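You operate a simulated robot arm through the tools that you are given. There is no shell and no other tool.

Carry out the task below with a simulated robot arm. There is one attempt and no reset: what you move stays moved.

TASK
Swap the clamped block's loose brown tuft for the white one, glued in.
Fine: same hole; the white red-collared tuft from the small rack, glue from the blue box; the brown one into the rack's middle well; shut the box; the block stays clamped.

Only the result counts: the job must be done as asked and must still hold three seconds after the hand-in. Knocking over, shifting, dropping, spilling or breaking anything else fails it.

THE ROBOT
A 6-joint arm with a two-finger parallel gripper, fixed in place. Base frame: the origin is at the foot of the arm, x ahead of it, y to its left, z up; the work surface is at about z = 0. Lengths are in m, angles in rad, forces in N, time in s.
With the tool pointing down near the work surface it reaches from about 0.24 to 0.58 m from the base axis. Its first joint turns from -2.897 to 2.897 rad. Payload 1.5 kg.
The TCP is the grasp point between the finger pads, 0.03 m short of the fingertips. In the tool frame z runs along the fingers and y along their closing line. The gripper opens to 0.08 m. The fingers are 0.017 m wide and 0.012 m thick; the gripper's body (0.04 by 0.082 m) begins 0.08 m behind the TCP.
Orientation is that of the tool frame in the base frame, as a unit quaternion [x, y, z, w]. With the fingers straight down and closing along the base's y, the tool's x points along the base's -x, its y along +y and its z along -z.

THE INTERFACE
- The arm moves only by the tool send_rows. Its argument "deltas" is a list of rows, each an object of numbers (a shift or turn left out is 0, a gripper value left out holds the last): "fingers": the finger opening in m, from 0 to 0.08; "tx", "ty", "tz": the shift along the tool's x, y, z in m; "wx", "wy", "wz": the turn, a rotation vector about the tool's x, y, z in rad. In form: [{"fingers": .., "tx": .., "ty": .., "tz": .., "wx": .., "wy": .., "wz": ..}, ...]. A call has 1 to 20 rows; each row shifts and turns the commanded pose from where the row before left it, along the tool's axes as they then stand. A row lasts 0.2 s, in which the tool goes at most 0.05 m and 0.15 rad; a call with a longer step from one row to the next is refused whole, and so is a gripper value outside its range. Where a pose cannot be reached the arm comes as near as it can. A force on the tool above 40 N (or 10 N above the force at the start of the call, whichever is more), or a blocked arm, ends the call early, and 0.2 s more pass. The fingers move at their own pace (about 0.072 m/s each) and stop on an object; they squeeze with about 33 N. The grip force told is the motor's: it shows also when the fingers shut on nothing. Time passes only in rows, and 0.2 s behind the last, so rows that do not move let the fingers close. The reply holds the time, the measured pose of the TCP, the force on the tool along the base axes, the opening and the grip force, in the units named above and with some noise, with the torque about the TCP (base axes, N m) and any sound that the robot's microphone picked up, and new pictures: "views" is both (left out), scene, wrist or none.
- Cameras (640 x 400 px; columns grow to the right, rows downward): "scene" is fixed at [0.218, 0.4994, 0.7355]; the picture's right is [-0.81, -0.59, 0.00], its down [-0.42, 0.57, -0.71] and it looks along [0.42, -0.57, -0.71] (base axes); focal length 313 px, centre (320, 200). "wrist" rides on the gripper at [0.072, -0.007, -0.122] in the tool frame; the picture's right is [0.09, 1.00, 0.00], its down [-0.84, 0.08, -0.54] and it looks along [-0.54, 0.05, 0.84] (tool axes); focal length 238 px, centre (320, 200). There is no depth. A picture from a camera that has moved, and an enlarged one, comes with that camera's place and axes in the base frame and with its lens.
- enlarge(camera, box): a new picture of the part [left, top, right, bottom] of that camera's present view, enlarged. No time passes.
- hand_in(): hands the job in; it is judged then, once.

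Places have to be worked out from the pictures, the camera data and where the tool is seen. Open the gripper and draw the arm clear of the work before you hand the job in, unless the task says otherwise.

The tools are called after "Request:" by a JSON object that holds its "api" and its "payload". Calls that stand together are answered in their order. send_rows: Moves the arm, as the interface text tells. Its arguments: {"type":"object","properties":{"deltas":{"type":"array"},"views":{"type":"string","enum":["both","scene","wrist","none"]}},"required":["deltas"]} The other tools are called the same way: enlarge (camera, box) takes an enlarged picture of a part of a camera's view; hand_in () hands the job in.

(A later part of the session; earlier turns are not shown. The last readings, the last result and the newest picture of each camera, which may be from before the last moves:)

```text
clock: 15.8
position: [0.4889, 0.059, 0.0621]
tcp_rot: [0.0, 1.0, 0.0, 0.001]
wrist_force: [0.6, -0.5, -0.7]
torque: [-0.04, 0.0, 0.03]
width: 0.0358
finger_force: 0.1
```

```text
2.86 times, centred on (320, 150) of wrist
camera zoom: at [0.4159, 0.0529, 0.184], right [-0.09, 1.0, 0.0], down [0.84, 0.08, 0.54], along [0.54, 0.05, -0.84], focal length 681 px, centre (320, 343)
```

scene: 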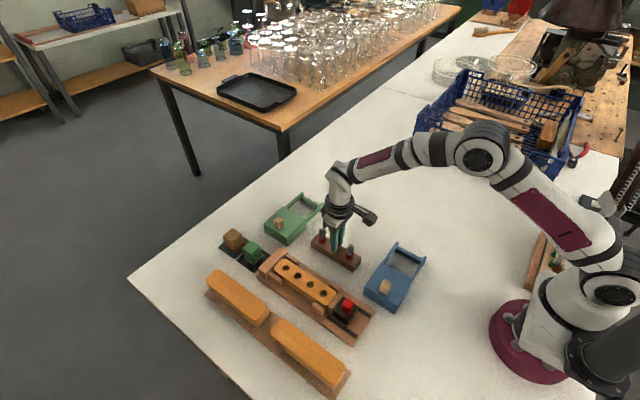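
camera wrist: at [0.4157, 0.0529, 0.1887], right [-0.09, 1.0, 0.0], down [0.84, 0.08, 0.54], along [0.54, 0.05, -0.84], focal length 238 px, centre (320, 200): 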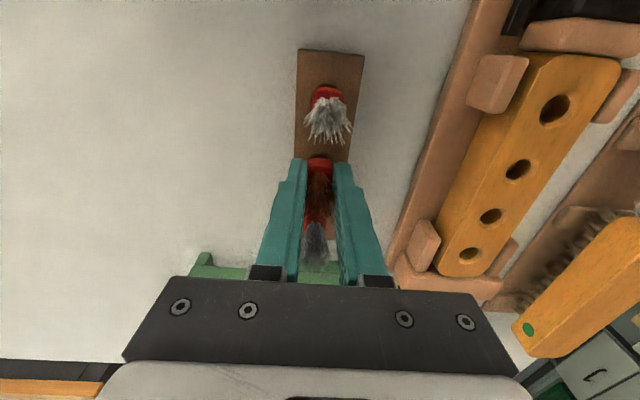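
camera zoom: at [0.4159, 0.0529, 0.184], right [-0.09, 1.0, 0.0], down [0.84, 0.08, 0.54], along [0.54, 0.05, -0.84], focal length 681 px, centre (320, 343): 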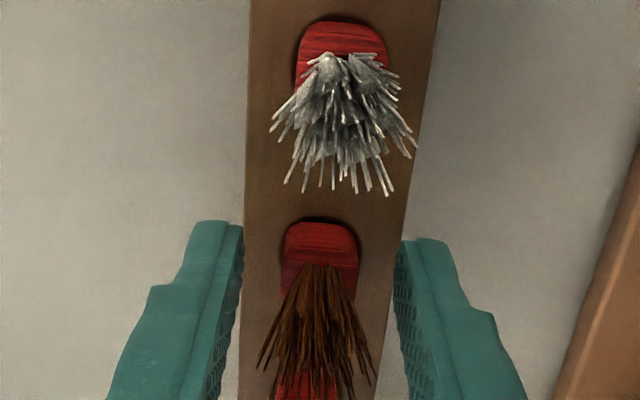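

The brown tuft is seated upright in the middle well. I'll raise straight up and move toward the blue box's knob at about (0.32, 0.10).

Request:
{"api": "send_rows", "payload": {"deltas": [{"tz": -0.01}, {"tz": -0.03}, {"tz": -0.04}, {"tz": -0.02}, {"tx": 0.034, "ty": 0.0083}, {"tx": 0.034, "ty": 0.0083}, {"tx": 0.034, "ty": 0.0083}, {"tx": 0.034, "ty": 0.0083}, {"tx": 0.032, "ty": 0.0083}, {}, {}]}}

Request:
{"api": "enlarge", "payload": {"camera": "wrist", "box": [200, 0, 440, 220]}}

Request:
{"api": "enlarge", "payload": {"camera": "scene", "box": [350, 225, 440, 320]}}

Request:
{"api": "enlarge", "payload": {"camera": "scene", "box": [300, 215, 370, 275]}}

```text
clock: 18.2
position: [0.3197, 0.1004, 0.1626]
tcp_rot: [0.001, 1.0, 0.0, 0.001]
wrist_force: [-0.5, 0.4, -0.4]
torque: [-0.04, -0.01, 0.0]
width: 0.036
finger_force: 0.1
camera wrist: at [0.2475, 0.0942, 0.2838], right [-0.09, 1.0, 0.0], down [0.84, 0.08, 0.54], along [0.54, 0.05, -0.84], focal length 238 px, centre (320, 200)
```

scene: 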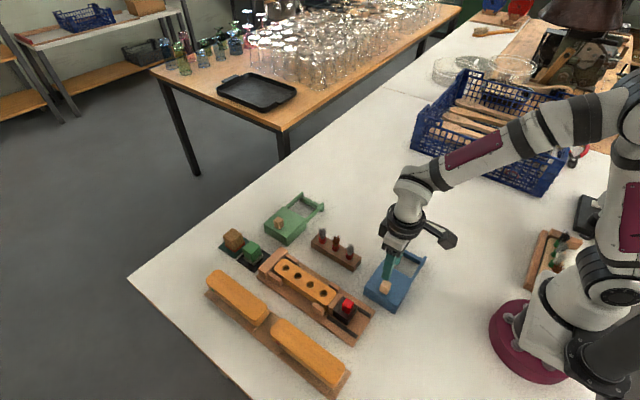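
wrist: 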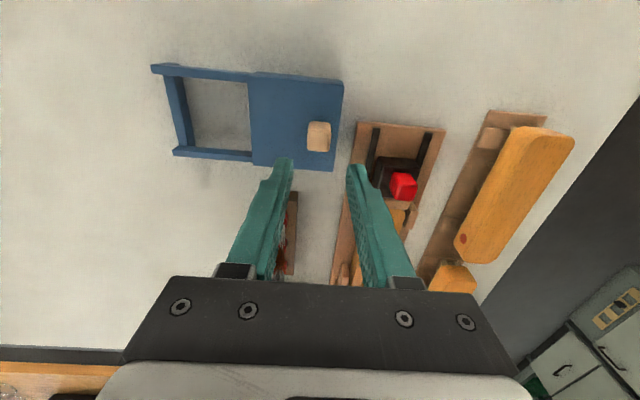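

```text
1.82 times, centred on (320, 110) of wrist
camera zoom: at [0.2475, 0.0942, 0.2838], right [-0.09, 1.0, 0.0], down [0.84, 0.08, 0.54], along [0.54, 0.05, -0.84], focal length 433 px, centre (320, 364)
```

zoom: 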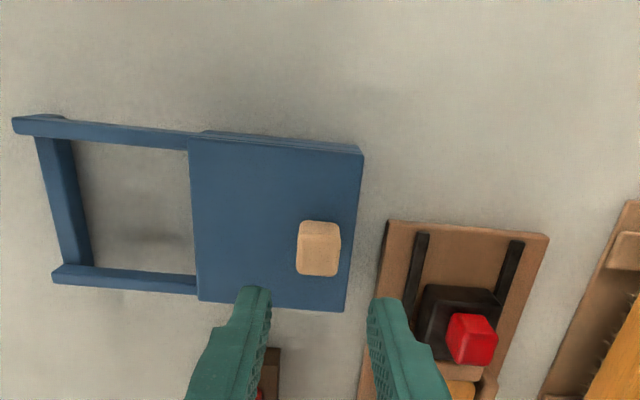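

```text
4.21 times, centred on (395, 272) of scene
camera zoom: at [0.218, 0.4994, 0.7355], right [-0.81, -0.59, 0.0], down [-0.42, 0.57, -0.71], along [0.42, -0.57, -0.71], focal length 1319 px, centre (4, -105)
```

zoom: 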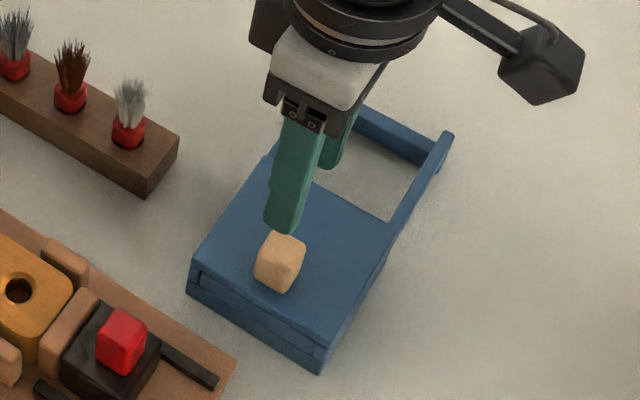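

```text
6.67 times, centred on (335, 245) of scene
camera zoom: at [0.218, 0.4994, 0.7355], right [-0.81, -0.59, 0.0], down [-0.42, 0.57, -0.71], along [0.42, -0.57, -0.71], focal length 2088 px, centre (220, -100)
```

zoom: 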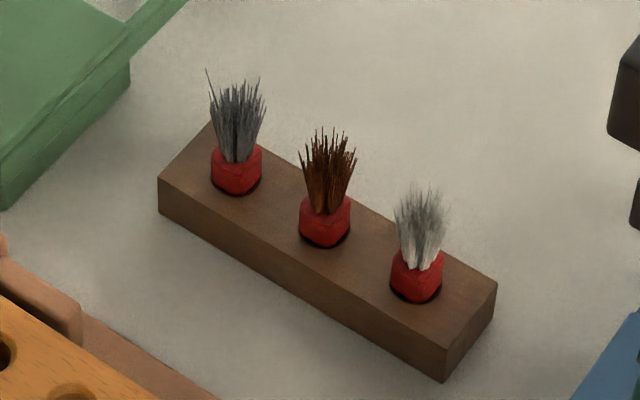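

All three rack tufts are fine. The knob is centred at about (0.320, 0.1005), with the lid top at z≈0.038 and the knob top at about 0.06. I'll descend around the knob with the fingers open to 0.045.

Request:
{"api": "send_rows", "payload": {"deltas": [{"fingers": 0.046, "tx": -0.0005, "ty": -0.0005, "tz": 0.03}, {"tz": 0.03}, {"tz": 0.022}, {}, {}]}}

Request:
{"api": "enlarge", "payload": {"camera": "wrist", "box": [240, 60, 400, 240]}}

Request:
{"api": "enlarge", "payload": {"camera": "scene", "box": [360, 250, 430, 315]}}

```text
clock: 19.4
position: [0.3189, 0.101, 0.079]
tcp_rot: [0.001, 1.0, 0.0, 0.001]
wrist_force: [0.6, -0.2, -0.3]
torque: [-0.03, 0.01, -0.01]
width: 0.0456
finger_force: 0.2
camera wrist: at [0.2485, 0.0939, 0.2014], right [-0.09, 1.0, 0.0], down [0.84, 0.08, 0.54], along [0.54, 0.05, -0.84], focal length 238 px, centre (320, 200)
```

scene: 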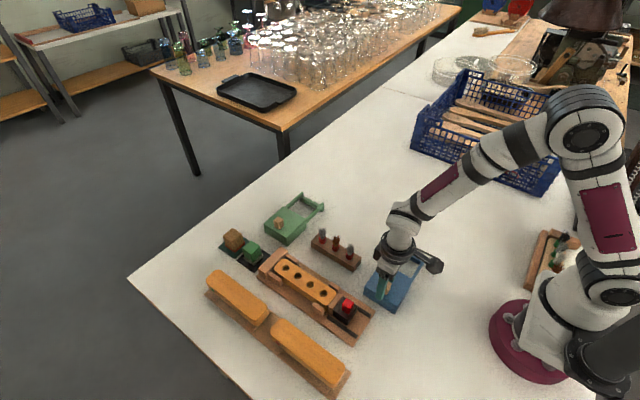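
wrist: 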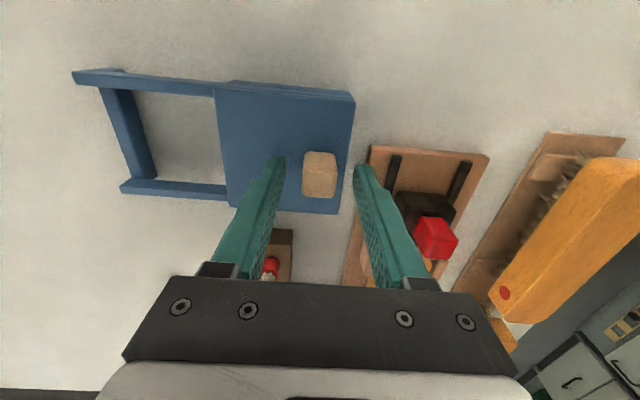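

```text
2.22 times, centred on (320, 150) of wrist
camera zoom: at [0.2485, 0.0939, 0.2014], right [-0.09, 1.0, 0.0], down [0.84, 0.08, 0.54], along [0.54, 0.05, -0.84], focal length 530 px, centre (320, 311)
```

zoom: 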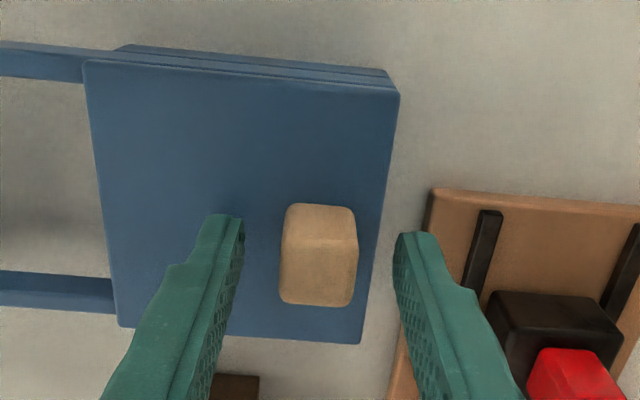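

```text
6.15 times, centred on (395, 282) of scene
camera zoom: at [0.218, 0.4994, 0.7355], right [-0.81, -0.59, 0.0], down [-0.42, 0.57, -0.71], along [0.42, -0.57, -0.71], focal length 1928 px, centre (-142, -308)
```

zoom: 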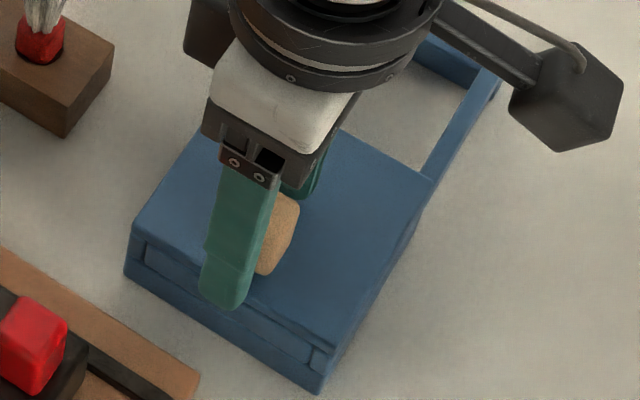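

The knob is centred between the fingers. I'll lower 4 mm more and close on it.

Request:
{"api": "send_rows", "payload": {"deltas": [{"tx": -0.001, "tz": 0.004}, {"fingers": 0.0}, {}, {}, {}]}}

Request:
{"api": "enlarge", "payload": {"camera": "wrist", "box": [240, 60, 400, 240]}}

Request:
{"api": "enlarge", "payload": {"camera": "scene", "box": [360, 250, 430, 315]}}

```text
clock: 20.6
position: [0.3208, 0.1005, 0.0748]
tcp_rot: [0.002, 1.0, 0.0, 0.001]
wrist_force: [3.8, -7.3, -6.5]
torque: [-0.06, -0.06, -0.02]
width: 0.0211
finger_force: 34.5
camera wrist: at [0.2495, 0.0937, 0.1975], right [-0.09, 1.0, 0.0], down [0.84, 0.08, 0.54], along [0.54, 0.05, -0.84], focal length 238 px, centre (320, 200)
```

scene: 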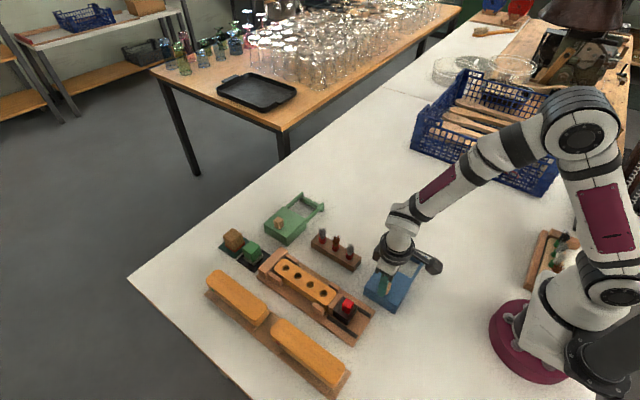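
wrist: 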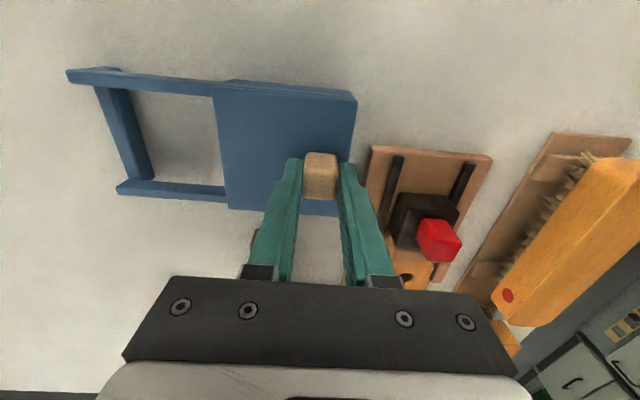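

```text
2.22 times, centred on (320, 150) of wrist
camera zoom: at [0.2495, 0.0937, 0.1975], right [-0.09, 1.0, 0.0], down [0.84, 0.08, 0.54], along [0.54, 0.05, -0.84], focal length 530 px, centre (320, 311)
```

zoom: 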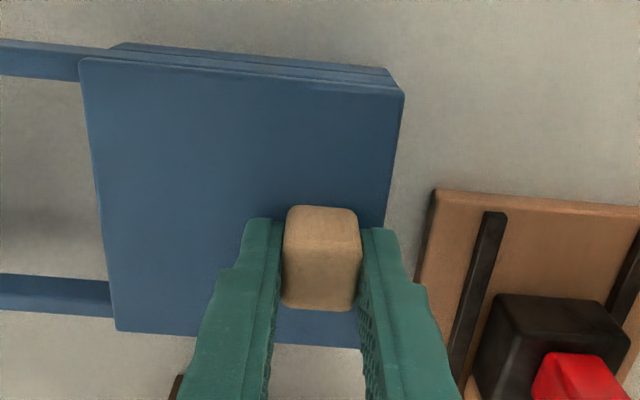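

```text
6.15 times, centred on (395, 282) of scene
camera zoom: at [0.218, 0.4994, 0.7355], right [-0.81, -0.59, 0.0], down [-0.42, 0.57, -0.71], along [0.42, -0.57, -0.71], focal length 1928 px, centre (-142, -308)
```

zoom: 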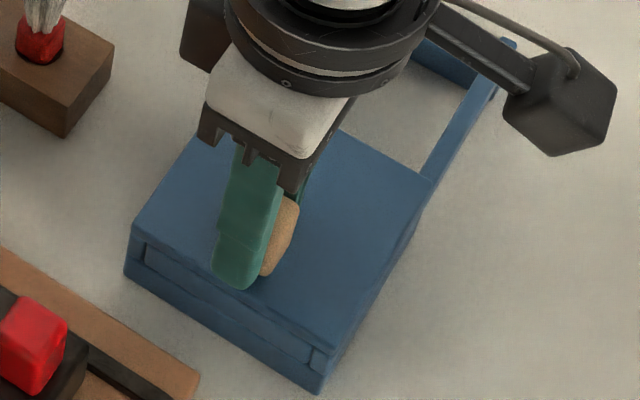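

The knob is gripped at 21 mm. I'll slide it a short way toward −y and check that the lid moves while the box stays put.

Request:
{"api": "send_rows", "payload": {"deltas": [{"ty": -0.003}, {"ty": -0.004}, {"ty": -0.004}, {}]}}

Request:
{"api": "enlarge", "payload": {"camera": "scene", "box": [360, 250, 430, 315]}}

```text
clock: 21.6
position: [0.3213, 0.0889, 0.0764]
tcp_rot: [0.001, 1.0, 0.001, 0.001]
wrist_force: [13.2, -0.5, -28.3]
torque: [0.03, -0.21, 0.06]
width: 0.0214
finger_force: 34.9
camera wrist: at [0.2494, 0.0826, 0.1976], right [-0.09, 1.0, 0.0], down [0.84, 0.08, 0.54], along [0.54, 0.05, -0.84], focal length 238 px, centre (320, 200)
```

scene: 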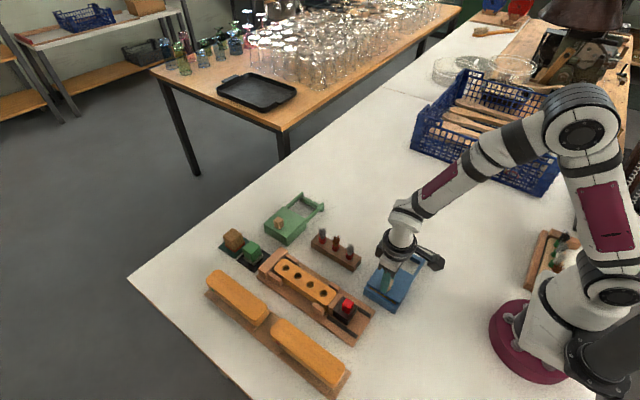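
wrist: 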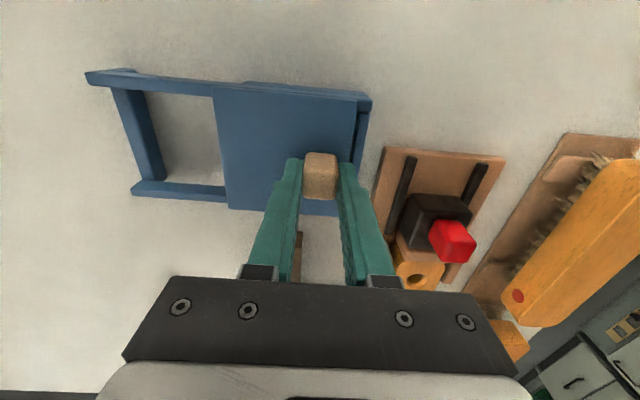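

```text
6.15 times, centred on (395, 282) of scene
camera zoom: at [0.218, 0.4994, 0.7355], right [-0.81, -0.59, 0.0], down [-0.42, 0.57, -0.71], along [0.42, -0.57, -0.71], focal length 1928 px, centre (-142, -308)
```

zoom: 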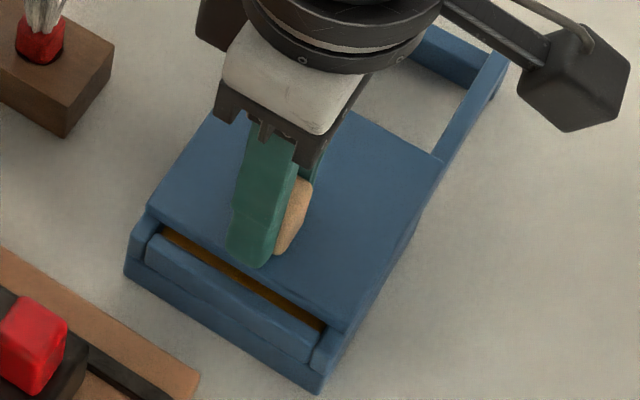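

The lid slides and the box stays put, but the arm is pulling up with 28 N and sideways with 13 N. I'll ease the pose to relieve that before sliding further.

Request:
{"api": "send_rows", "payload": {"deltas": [{"tz": 0.001}, {}], "views": "none"}}

```text
clock: 22.2
position: [0.3209, 0.0897, 0.0756]
tcp_rot: [0.002, 1.0, -0.001, 0.001]
wrist_force: [-1.0, 0.8, 15.7]
torque: [-0.02, 0.13, 0.08]
width: 0.0213
finger_force: 34.5
```

The vertical stiffness is about 44 N/mm, so I'll back up 0.3 mm and continue the slide in small steps.

Request:
{"api": "send_rows", "payload": {"deltas": [{"tz": -0.0003, "ty": -0.004}, {"ty": -0.005}, {"ty": -0.005}, {}], "views": "none"}}

```text
clock: 23.2
position: [0.3204, 0.0746, 0.0742]
tcp_rot: [0.001, 1.0, 0.0, 0.001]
wrist_force: [-0.7, -0.7, 18.0]
torque: [0.02, 0.13, -0.02]
width: 0.0214
finger_force: 34.6
```

I'm pressing slightly down at +18 N, so I'll adjust up and keep sliding.

Request:
{"api": "send_rows", "payload": {"deltas": [{"tz": -0.0004, "ty": -0.004}, {"ty": -0.005}, {"ty": -0.005}, {}], "views": "scene"}}

Request:
{"api": "enlarge", "payload": {"camera": "scene", "box": [350, 235, 440, 320]}}

```text
clock: 24.2
position: [0.3208, 0.062, 0.075]
tcp_rot: [0.002, 1.0, -0.001, 0.0]
wrist_force: [-5.0, 0.1, 21.9]
torque: [0.02, 0.11, 0.07]
width: 0.0216
finger_force: 34.7
```

scene: 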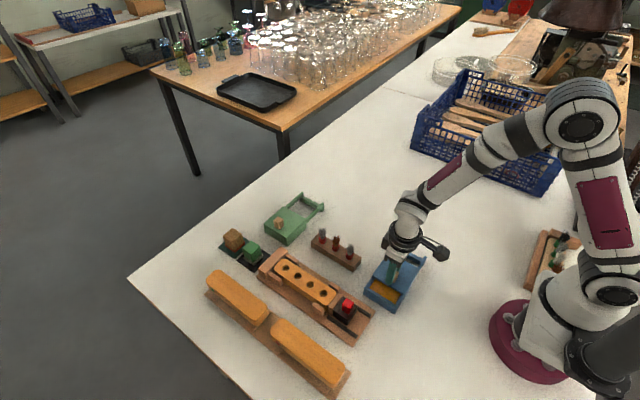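

```text
4.71 times, centred on (395, 278) of scene
camera zoom: at [0.218, 0.4994, 0.7355], right [-0.81, -0.59, 0.0], down [-0.42, 0.57, -0.71], along [0.42, -0.57, -0.71], focal length 1474 px, centre (-33, -165)
```

zoom: 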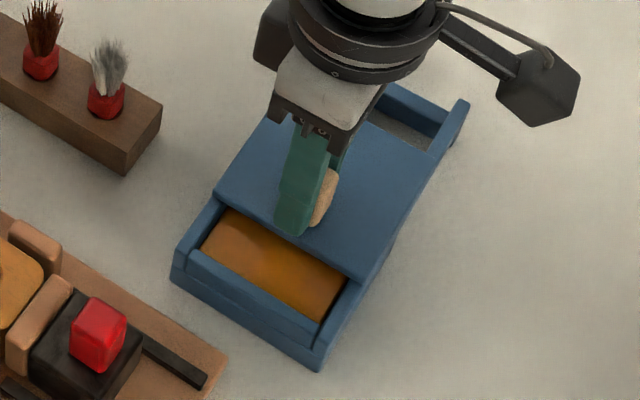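

Amber glue is showing inside. I'll relieve the downward force by 0.5 mm and keep opening.

Request:
{"api": "send_rows", "payload": {"deltas": [{"tz": -0.0006, "ty": -0.004}, {"ty": -0.005}, {"ty": -0.005}, {}], "views": "none"}}

```text
clock: 25.2
position: [0.32, 0.0475, 0.075]
tcp_rot: [0.001, 1.0, 0.0, 0.001]
wrist_force: [9.5, 0.1, -29.4]
torque: [0.03, -0.19, -0.01]
width: 0.0216
finger_force: 34.8
```

It's pulling up now, so I'll ease down 0.3 mm and slide the rest of the way.

Request:
{"api": "send_rows", "payload": {"deltas": [{"tz": 0.0003, "ty": -0.004}, {"ty": -0.005}, {"ty": -0.005}, {}], "views": "scene"}}

Request:
{"api": "enlarge", "payload": {"camera": "scene", "box": [350, 235, 440, 320]}}

```text
clock: 26.2
position: [0.3201, 0.0335, 0.0759]
tcp_rot: [0.001, 1.0, 0.0, 0.001]
wrist_force: [10.5, 0.5, -29.4]
torque: [0.02, -0.29, 0.01]
width: 0.0213
finger_force: 34.5
```

scene: 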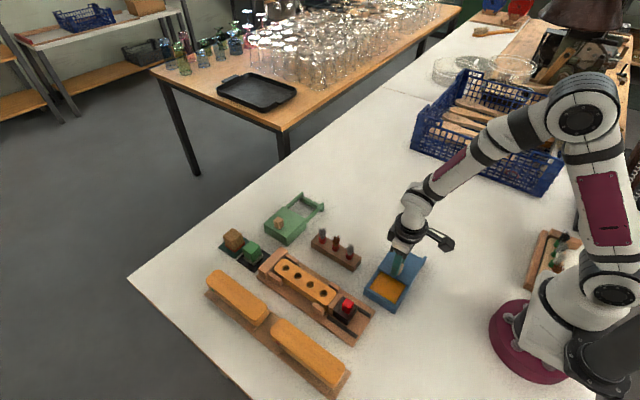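

```text
4.71 times, centred on (395, 278) of scene
camera zoom: at [0.218, 0.4994, 0.7355], right [-0.81, -0.59, 0.0], down [-0.42, 0.57, -0.71], along [0.42, -0.57, -0.71], focal length 1474 px, centre (-33, -165)
```

zoom: 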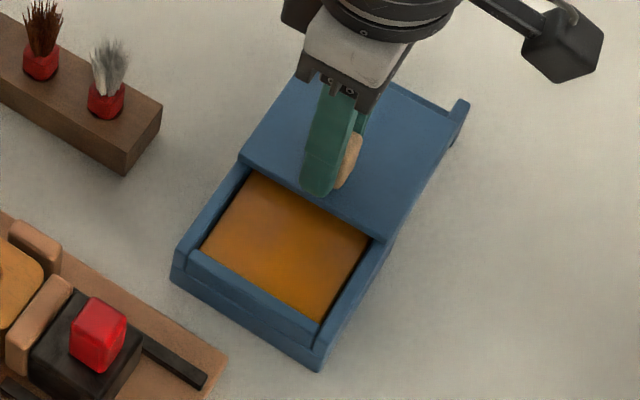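

The box is open about 67 mm, which is plenty. I'll relieve the force, release the knob and rise.

Request:
{"api": "send_rows", "payload": {"deltas": [{"tz": 0.0004}, {"fingers": 0.03}, {"fingers": 0.046}, {}, {"tz": -0.02}, {"tz": -0.03}, {"tz": -0.03}, {}]}}

Request:
{"api": "enlarge", "payload": {"camera": "scene", "box": [350, 235, 440, 320]}}

Request:
{"api": "enlarge", "payload": {"camera": "wrist", "box": [220, 40, 480, 220]}}

```text
clock: 28.0
position: [0.32, 0.0334, 0.1545]
tcp_rot: [0.001, 1.0, 0.0, 0.0]
wrist_force: [-0.5, -0.8, 0.3]
torque: [-0.03, -0.03, 0.0]
width: 0.0458
finger_force: 0.0
camera wrist: at [0.249, 0.0265, 0.2777], right [-0.09, 1.0, 0.0], down [0.84, 0.08, 0.54], along [0.54, 0.05, -0.84], focal length 238 px, centre (320, 200)
```

scene: 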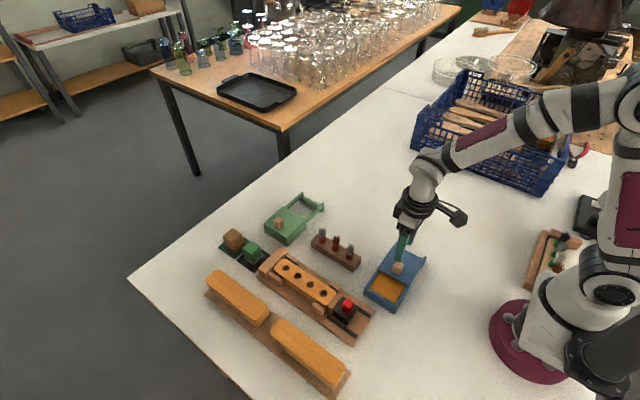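
wrist: 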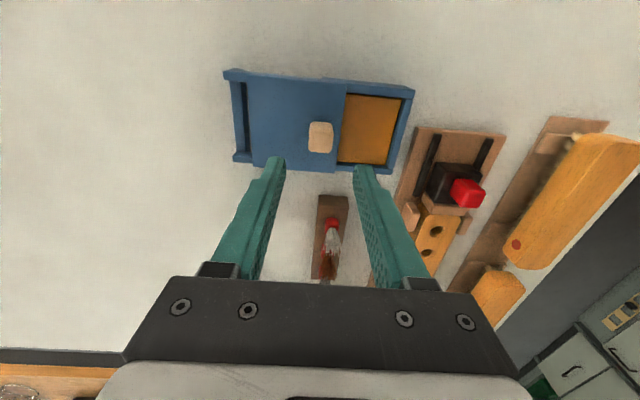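

```text
4.71 times, centred on (395, 278) of scene
camera zoom: at [0.218, 0.4994, 0.7355], right [-0.81, -0.59, 0.0], down [-0.42, 0.57, -0.71], along [0.42, -0.57, -0.71], focal length 1474 px, centre (-33, -165)
```

zoom: 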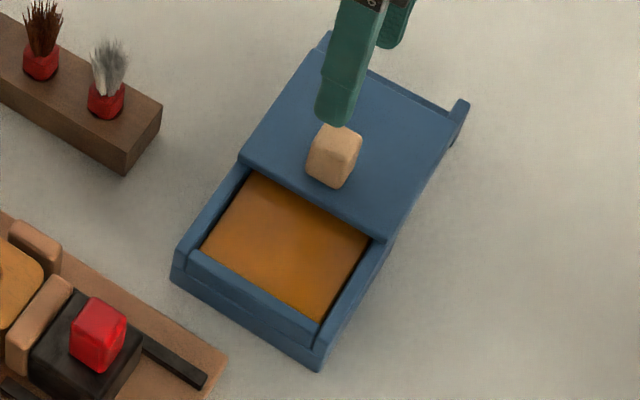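

```text
2.22 times, centred on (350, 130) of wrist
camera zoom: at [0.249, 0.0265, 0.2777], right [-0.09, 1.0, 0.0], down [0.84, 0.08, 0.54], along [0.54, 0.05, -0.84], focal length 530 px, centre (253, 356)
```

zoom: 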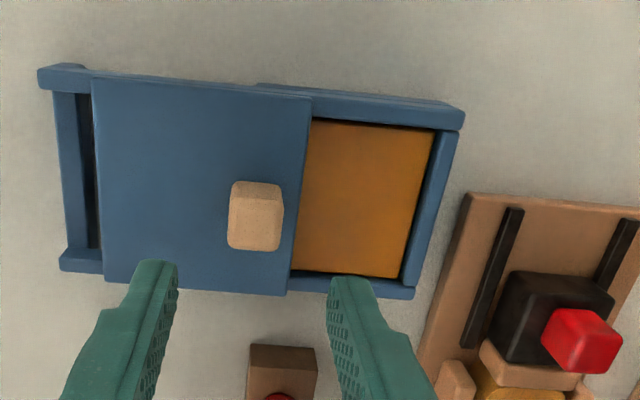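

The glue surface is at about z≈0.03, centred near (0.318, 0.083). Next is the white tuft at the rack's near end, at about (0.4435, 0.060), so I'll move above it.

Request:
{"api": "send_rows", "payload": {"deltas": [{"fingers": 0.04, "tx": -0.0306, "ty": 0.0067}, {"tx": -0.0306, "ty": 0.0067}, {"tx": -0.0306, "ty": 0.0067}, {"tx": -0.0306, "ty": 0.0067}, {}, {"tz": 0.02}, {}]}}

Request:
{"api": "enlarge", "payload": {"camera": "wrist", "box": [260, 60, 380, 220]}}

Request:
{"api": "enlarge", "payload": {"camera": "scene", "box": [310, 210, 380, 275]}}

```text
clock: 29.6
position: [0.4428, 0.0598, 0.1361]
tcp_rot: [0.001, 1.0, 0.0, 0.001]
wrist_force: [0.5, 0.1, 0.1]
torque: [-0.02, 0.02, 0.0]
width: 0.0401
finger_force: 0.1
camera wrist: at [0.3722, 0.0535, 0.2578], right [-0.09, 1.0, 0.0], down [0.84, 0.08, 0.54], along [0.54, 0.05, -0.84], focal length 238 px, centre (320, 200)
```

scene: 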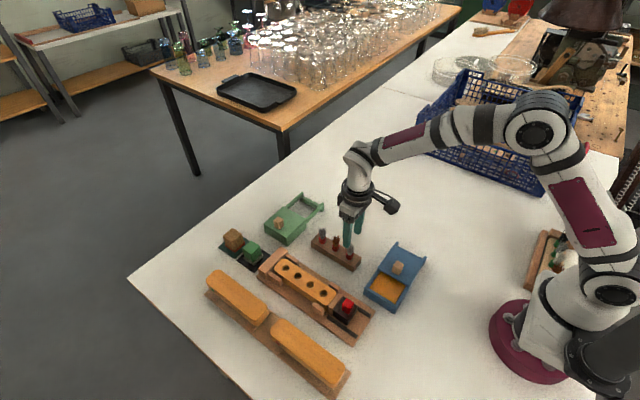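
wrist: 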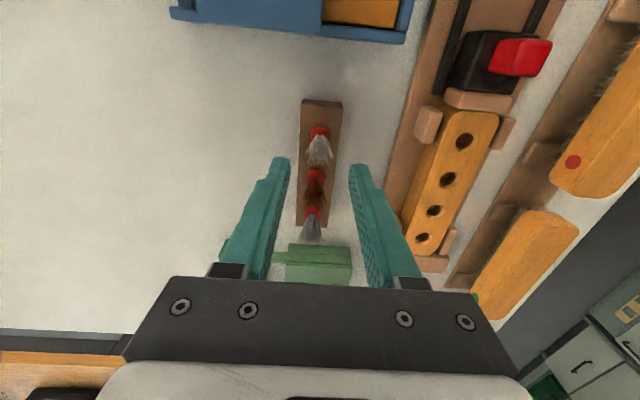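

```text
2.50 times, centred on (320, 140) of wrist
camera zoom: at [0.3722, 0.0535, 0.2578], right [-0.09, 1.0, 0.0], down [0.84, 0.08, 0.54], along [0.54, 0.05, -0.84], focal length 596 px, centre (320, 350)
```

zoom: 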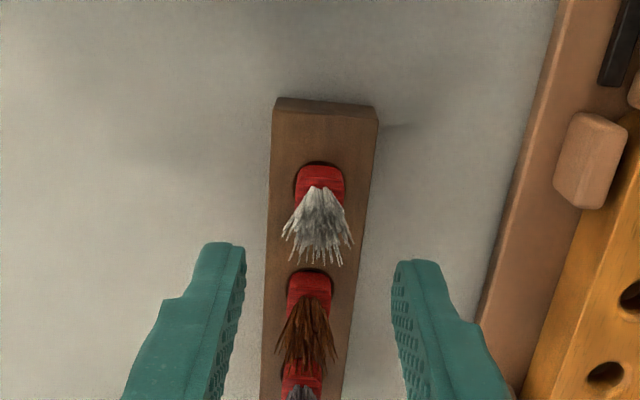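

```text
6.15 times, centred on (345, 242) of scene
camera zoom: at [0.218, 0.4994, 0.7355], right [-0.81, -0.59, 0.0], down [-0.42, 0.57, -0.71], along [0.42, -0.57, -0.71], focal length 1928 px, centre (166, -62)
```

zoom: 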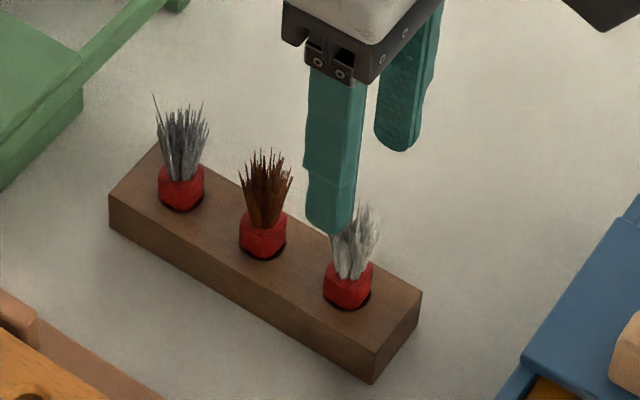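

The white tuft is centred at about (0.4437, 0.0598). I'll descend so the tips sit slightly higher on the collar, with TCP z≈0.0645.

Request:
{"api": "send_rows", "payload": {"deltas": [{"fingers": 0.04, "tx": 0.0005, "ty": -0.0004, "tz": 0.03}, {"tz": 0.025}, {"tz": 0.01}, {"tz": 0.006}, {}]}}

Request:
{"api": "enlarge", "payload": {"camera": "wrist", "box": [280, 100, 360, 220]}}

Request:
{"api": "enlarge", "payload": {"camera": "scene", "box": [325, 225, 365, 265]}}

```text
clock: 30.8
position: [0.4426, 0.0589, 0.0644]
tcp_rot: [0.0, 1.0, 0.0, 0.001]
wrist_force: [0.3, -0.4, -0.3]
torque: [0.01, 0.0, 0.03]
width: 0.0399
finger_force: 0.1
camera wrist: at [0.3714, 0.0534, 0.187], right [-0.09, 1.0, 0.0], down [0.84, 0.08, 0.54], along [0.54, 0.05, -0.84], focal length 238 px, centre (320, 200)
```

scene: 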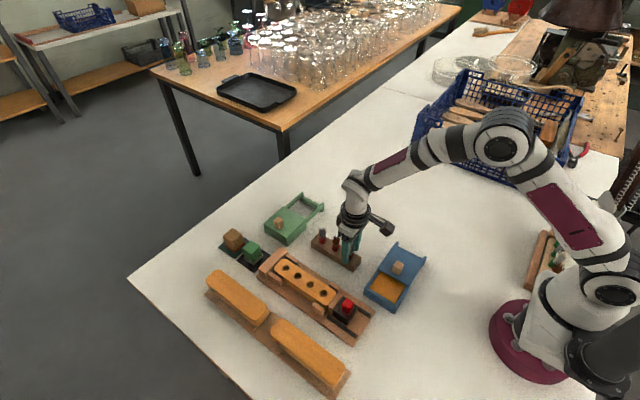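
wrist: 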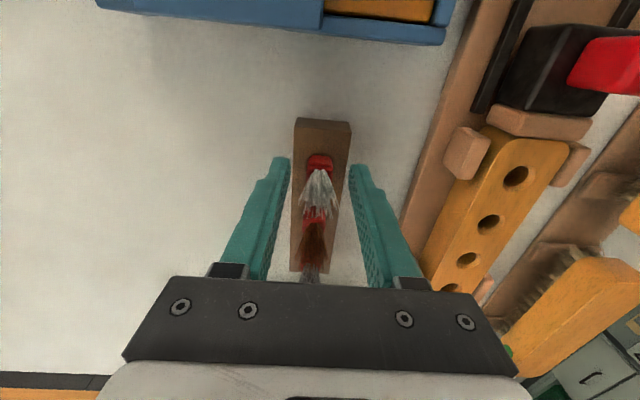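

```text
3.33 times, centred on (320, 160) of wrist
camera zoom: at [0.3714, 0.0534, 0.187], right [-0.09, 1.0, 0.0], down [0.84, 0.08, 0.54], along [0.54, 0.05, -0.84], focal length 794 px, centre (320, 333)
```

zoom: 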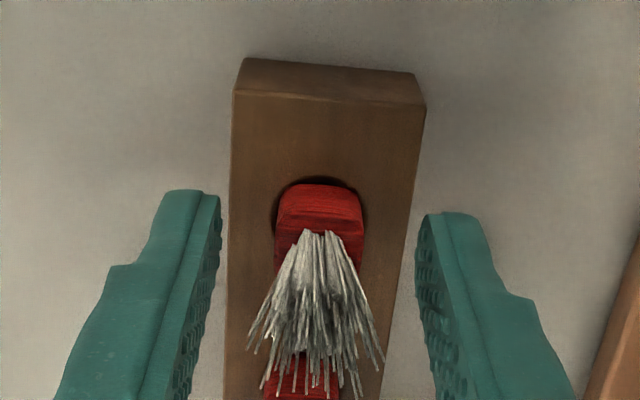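

```text
10.00 times, centred on (345, 245) of scene
camera zoom: at [0.218, 0.4994, 0.7355], right [-0.81, -0.59, 0.0], down [-0.42, 0.57, -0.71], along [0.42, -0.57, -0.71], focal length 3132 px, centre (70, -250)
```

zoom: 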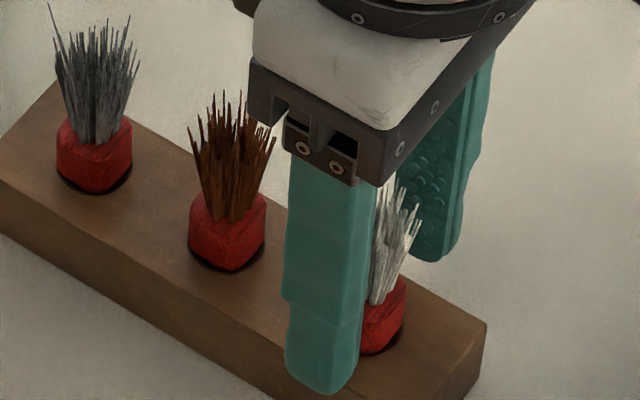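

The collar is centred between the fingers at the right height. Closing now.

Request:
{"api": "send_rows", "payload": {"deltas": [{"fingers": 0.0}, {}, {}, {}], "views": "none"}}

Request:
{"api": "enlarge", "payload": {"camera": "wrist", "box": [280, 100, 360, 220]}}

```text
clock: 31.8
position: [0.4425, 0.0609, 0.0645]
tcp_rot: [0.001, 1.0, 0.0, 0.001]
wrist_force: [0.6, -0.3, -0.5]
torque: [0.06, 0.01, 0.0]
width: 0.0161
finger_force: 31.8
```

```text
3.33 times, centred on (320, 160) of wrist
camera zoom: at [0.3714, 0.0534, 0.1871], right [-0.09, 1.0, 0.0], down [0.84, 0.08, 0.54], along [0.54, 0.05, -0.84], focal length 794 px, centre (320, 333)
```

zoom: 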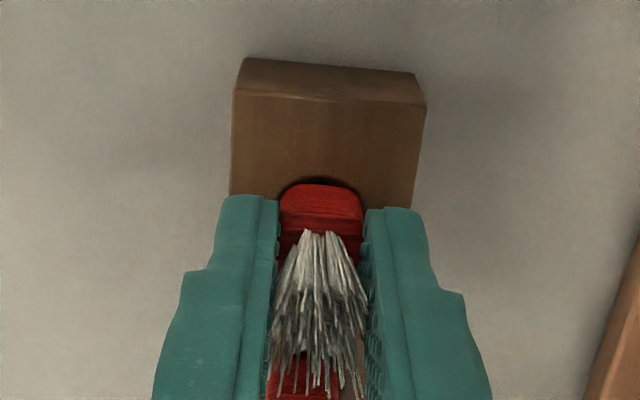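

It's gripped at 16.1 mm. I'll lift straight up and look at what hangs below the collar.

Request:
{"api": "send_rows", "payload": {"deltas": [{"tz": -0.004}, {"tz": -0.008}, {"tz": -0.02}, {"tz": -0.03}, {"tz": -0.02}, {}, {}]}}

Request:
{"api": "enlarge", "payload": {"camera": "wrist", "box": [280, 100, 360, 220]}}

Request:
{"api": "enlarge", "payload": {"camera": "scene", "box": [325, 205, 375, 255]}}

```text
clock: 33.4
position: [0.4431, 0.0598, 0.146]
tcp_rot: [0.0, 1.0, 0.001, 0.001]
wrist_force: [-0.4, 1.0, 0.3]
torque: [0.02, -0.03, -0.02]
width: 0.0167
finger_force: 31.4
camera wrist: at [0.3714, 0.0534, 0.2683], right [-0.09, 1.0, 0.0], down [0.84, 0.08, 0.54], along [0.54, 0.05, -0.84], focal length 238 px, centre (320, 200)
```

scene: 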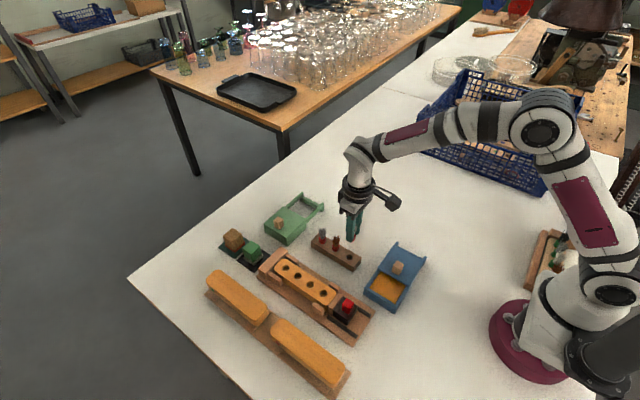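
wrist: 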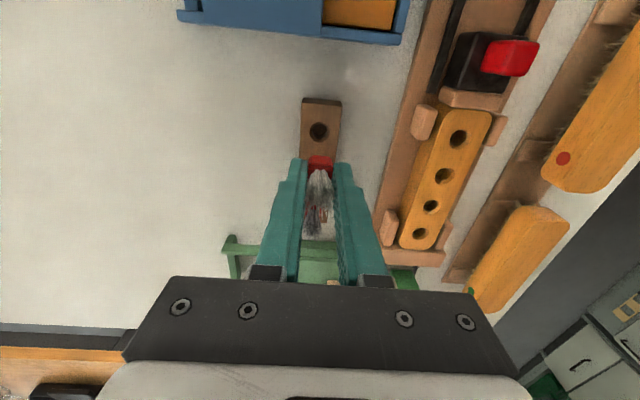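

```text
3.33 times, centred on (320, 160) of wrist
camera zoom: at [0.3714, 0.0534, 0.2683], right [-0.09, 1.0, 0.0], down [0.84, 0.08, 0.54], along [0.54, 0.05, -0.84], focal length 794 px, centre (320, 333)
```

zoom: 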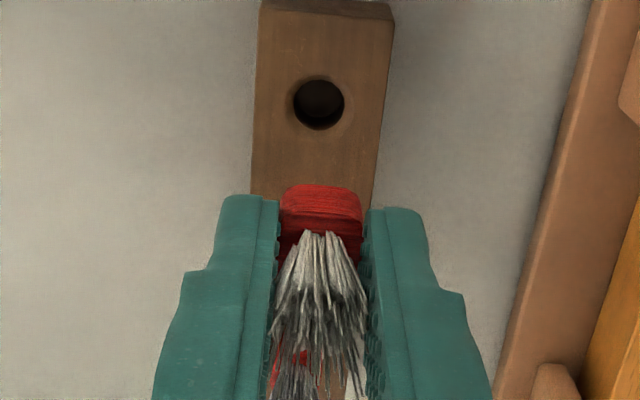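

```text
8.00 times, centred on (350, 230) of scene
camera zoom: at [0.218, 0.4994, 0.7355], right [-0.81, -0.59, 0.0], down [-0.42, 0.57, -0.71], along [0.42, -0.57, -0.71], focal length 2506 px, centre (80, -40)
```

zoom: 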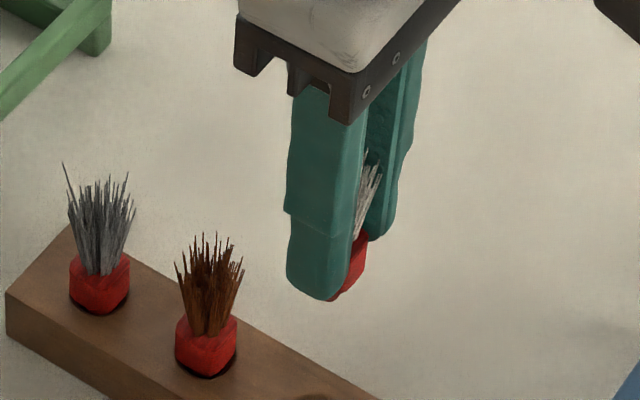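

The red plug tapers and extends about 10 mm below the fingertips. I'll carry it over the open glue at about (0.3185, 0.083) and lower part way to check.

Request:
{"api": "send_rows", "payload": {"deltas": [{"tx": 0.0312, "ty": 0.0057}, {"tx": 0.0312, "ty": 0.0057}, {"tx": 0.0312, "ty": 0.0057}, {"tx": 0.0312, "ty": 0.0057}, {}, {"tz": 0.03}, {"tz": 0.02}, {}, {}]}}

Request:
{"api": "enlarge", "payload": {"camera": "wrist", "box": [220, 60, 420, 220]}}

Request:
{"api": "enlarge", "payload": {"camera": "scene", "box": [355, 245, 435, 315]}}

```text
clock: 35.4
position: [0.3181, 0.0838, 0.0962]
tcp_rot: [0.001, 1.0, 0.0, 0.001]
wrist_force: [0.5, 0.1, 0.2]
torque: [0.04, -0.03, 0.02]
width: 0.0163
finger_force: 31.4
camera wrist: at [0.2459, 0.0769, 0.2189], right [-0.09, 1.0, 0.0], down [0.84, 0.08, 0.54], along [0.54, 0.05, -0.84], focal length 238 px, centre (320, 200)
```

scene: 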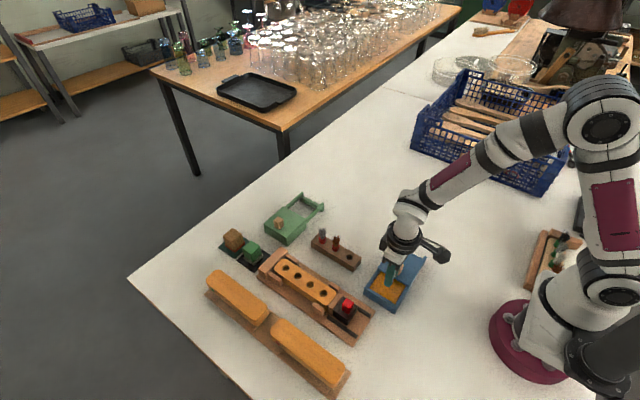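
wrist: 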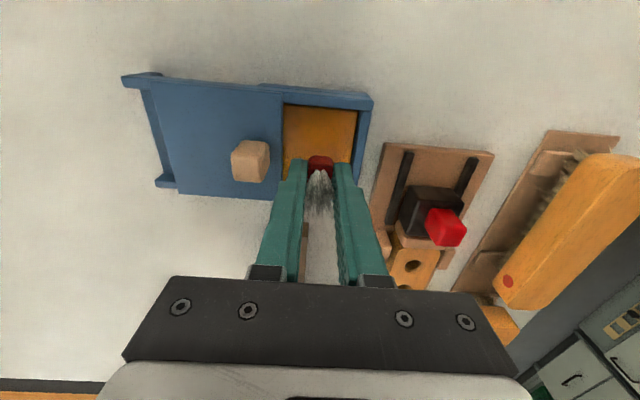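

```text
2.50 times, centred on (320, 140) of wrist
camera zoom: at [0.2459, 0.0769, 0.2189], right [-0.09, 1.0, 0.0], down [0.84, 0.08, 0.54], along [0.54, 0.05, -0.84], focal length 596 px, centre (320, 350)
```

zoom: 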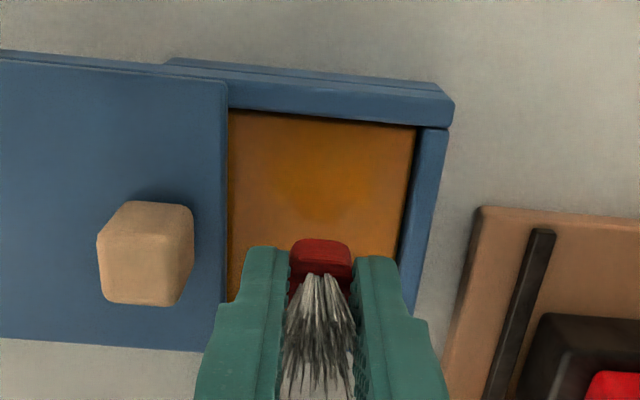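

```text
5.71 times, centred on (395, 280) of scene
camera zoom: at [0.218, 0.4994, 0.7355], right [-0.81, -0.59, 0.0], down [-0.42, 0.57, -0.71], along [0.42, -0.57, -0.71], focal length 1790 px, centre (-109, -257)
```

zoom: 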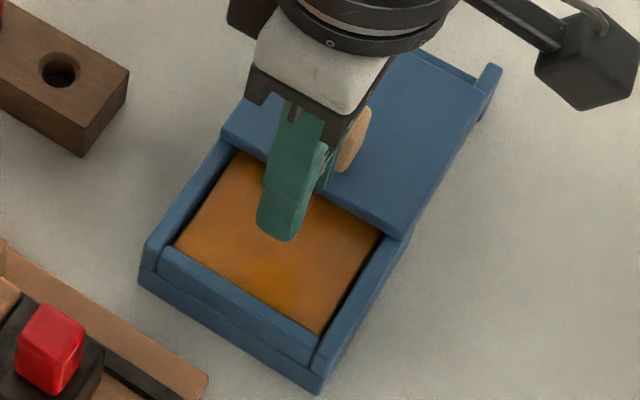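

I'll enlarge the tray to measure the glue level below the rim.

Request:
{"api": "enlarge", "payload": {"camera": "wrist", "box": [275, 90, 385, 170]}}

Request:
{"api": "enlarge", "payload": {"camera": "scene", "box": [365, 265, 420, 315]}}

```text
5.00 times, centred on (330, 130) of wrist
camera zoom: at [0.2459, 0.0769, 0.2189], right [-0.09, 1.0, 0.0], down [0.84, 0.08, 0.54], along [0.54, 0.05, -0.84], focal length 1192 px, centre (270, 550)
```

zoom: 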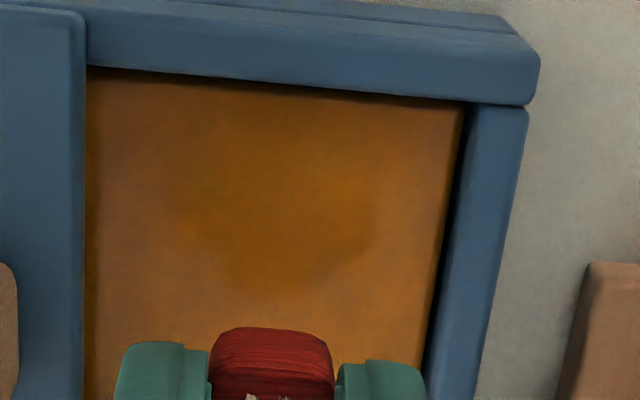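

```text
8.00 times, centred on (392, 290) of scene
camera zoom: at [0.218, 0.4994, 0.7355], right [-0.81, -0.59, 0.0], down [-0.42, 0.57, -0.71], along [0.42, -0.57, -0.71], focal length 2506 px, centre (-260, -520)
```

zoom: 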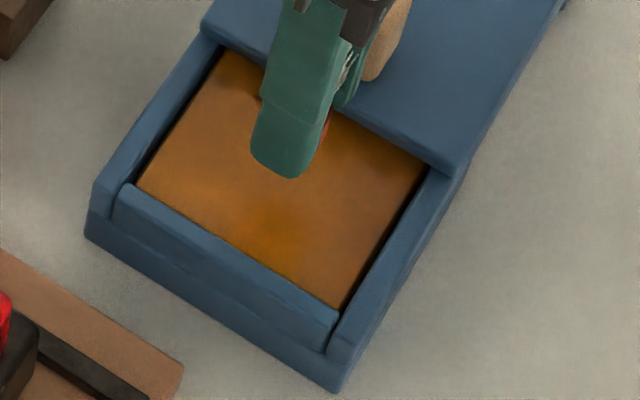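

The glue surface looks to be at z≈0.025–0.03. I'll lower to TCP z≈0.066 and see how the plug meets it.

Request:
{"api": "send_rows", "payload": {"deltas": [{"tz": 0.012}, {"tz": 0.01}, {"tz": 0.008}, {}]}}

Request:
{"api": "enlarge", "payload": {"camera": "wrist", "box": [275, 90, 385, 170]}}

Request:
{"api": "enlarge", "payload": {"camera": "scene", "box": [365, 265, 420, 315]}}

```text
clock: 36.4
position: [0.3189, 0.083, 0.0666]
tcp_rot: [0.002, 1.0, -0.001, 0.003]
wrist_force: [5.8, -1.1, 31.6]
torque: [0.0, -0.24, 0.02]
width: 0.0162
finger_force: 32.0
camera wrist: at [0.2473, 0.0766, 0.189], right [-0.09, 1.0, 0.0], down [0.83, 0.08, 0.55], along [0.54, 0.05, -0.84], focal length 238 px, centre (320, 200)
```

scene: 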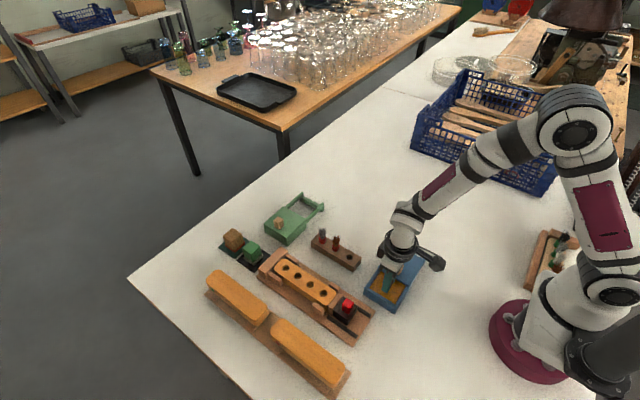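
wrist: 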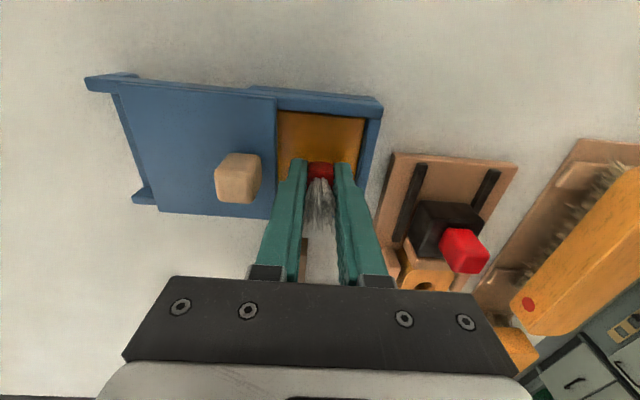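

```text
5.00 times, centred on (330, 130) of wrist
camera zoom: at [0.2473, 0.0766, 0.189], right [-0.09, 1.0, 0.0], down [0.83, 0.08, 0.55], along [0.54, 0.05, -0.84], focal length 1192 px, centre (270, 550)
```

zoom: 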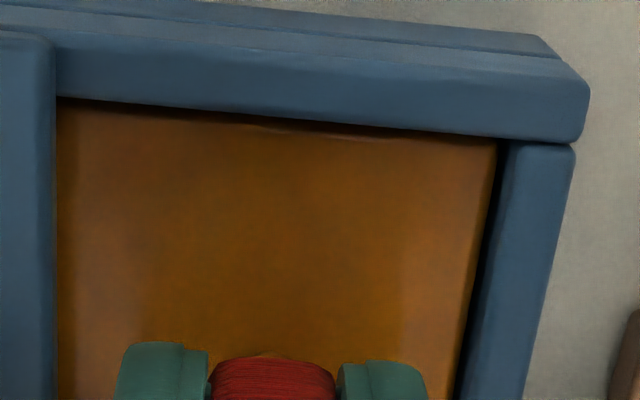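

```text
8.00 times, centred on (392, 290) of scene
camera zoom: at [0.218, 0.4994, 0.7355], right [-0.81, -0.59, 0.0], down [-0.42, 0.57, -0.71], along [0.42, -0.57, -0.71], focal length 2506 px, centre (-260, -520)
```

zoom: 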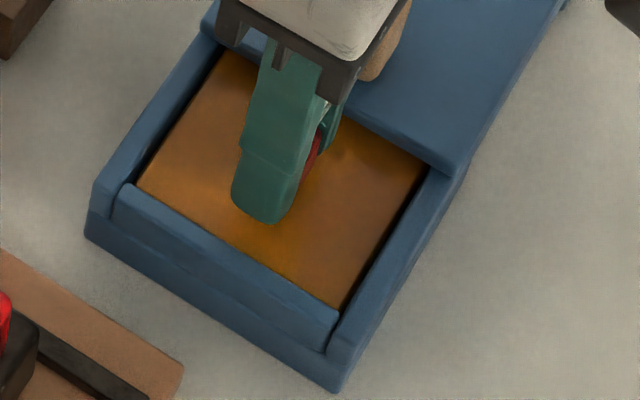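

I measure 31.6 N upward, so the plug has reached the tray floor and is well into the glue. I'll lift back out gently and inspect the tuft in the grip.

Request:
{"api": "send_rows", "payload": {"deltas": [{"tz": -0.001}, {}, {"tz": -0.004}, {"tz": -0.01}, {"tz": -0.02}, {"tz": -0.03}, {"tz": -0.02}, {}]}}

Request:
{"api": "enlarge", "payload": {"camera": "wrist", "box": [280, 100, 360, 220]}}

Request:
{"api": "enlarge", "payload": {"camera": "scene", "box": [360, 220, 430, 315]}}

```text
clock: 38.2
position: [0.3172, 0.0826, 0.1523]
tcp_rot: [0.001, 1.0, 0.0, 0.001]
wrist_force: [0.4, -0.6, -0.4]
torque: [0.01, -0.02, 0.02]
width: 0.0166
finger_force: 31.4
camera wrist: at [0.2459, 0.076, 0.2744], right [-0.09, 1.0, 0.0], down [0.84, 0.08, 0.54], along [0.54, 0.05, -0.84], focal length 238 px, centre (320, 200)
```

scene: 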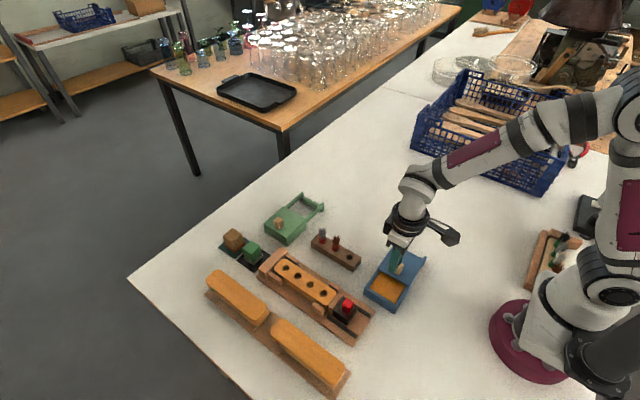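
wrist: 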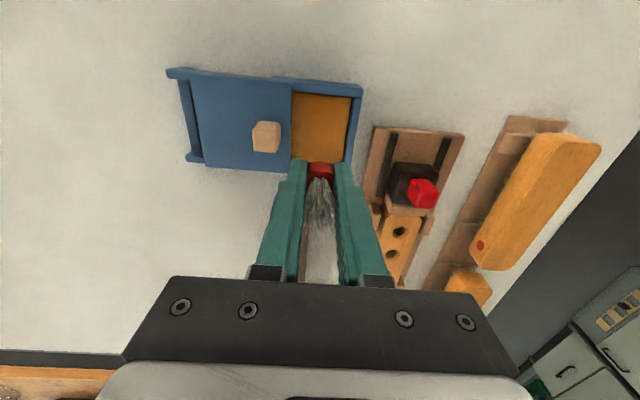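

```text
3.33 times, centred on (320, 160) of wrist
camera zoom: at [0.2459, 0.076, 0.2744], right [-0.09, 1.0, 0.0], down [0.84, 0.08, 0.54], along [0.54, 0.05, -0.84], focal length 794 px, centre (320, 333)
```

zoom: 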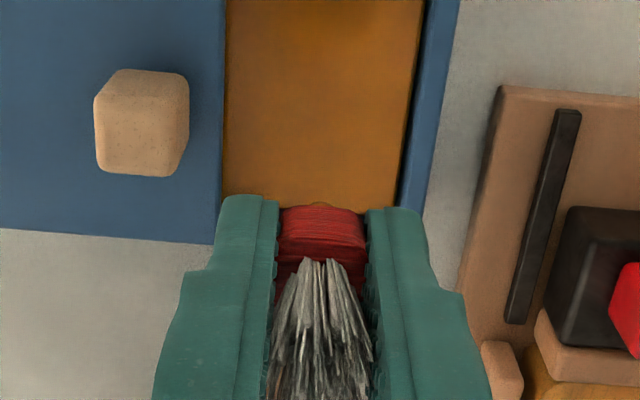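

```text
4.21 times, centred on (395, 268) of scene
camera zoom: at [0.218, 0.4994, 0.7355], right [-0.81, -0.59, 0.0], down [-0.42, 0.57, -0.71], along [0.42, -0.57, -0.71], focal length 1319 px, centre (4, -84)
```

zoom: 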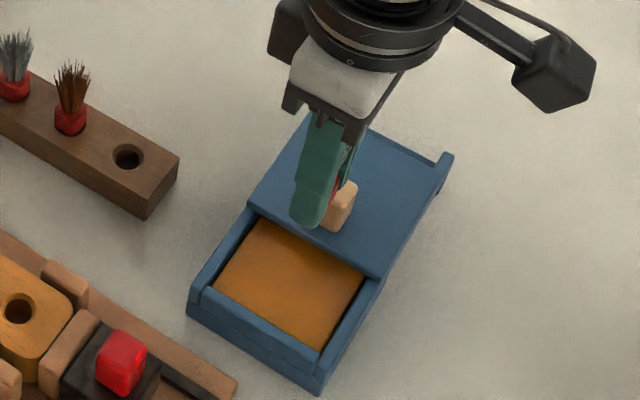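

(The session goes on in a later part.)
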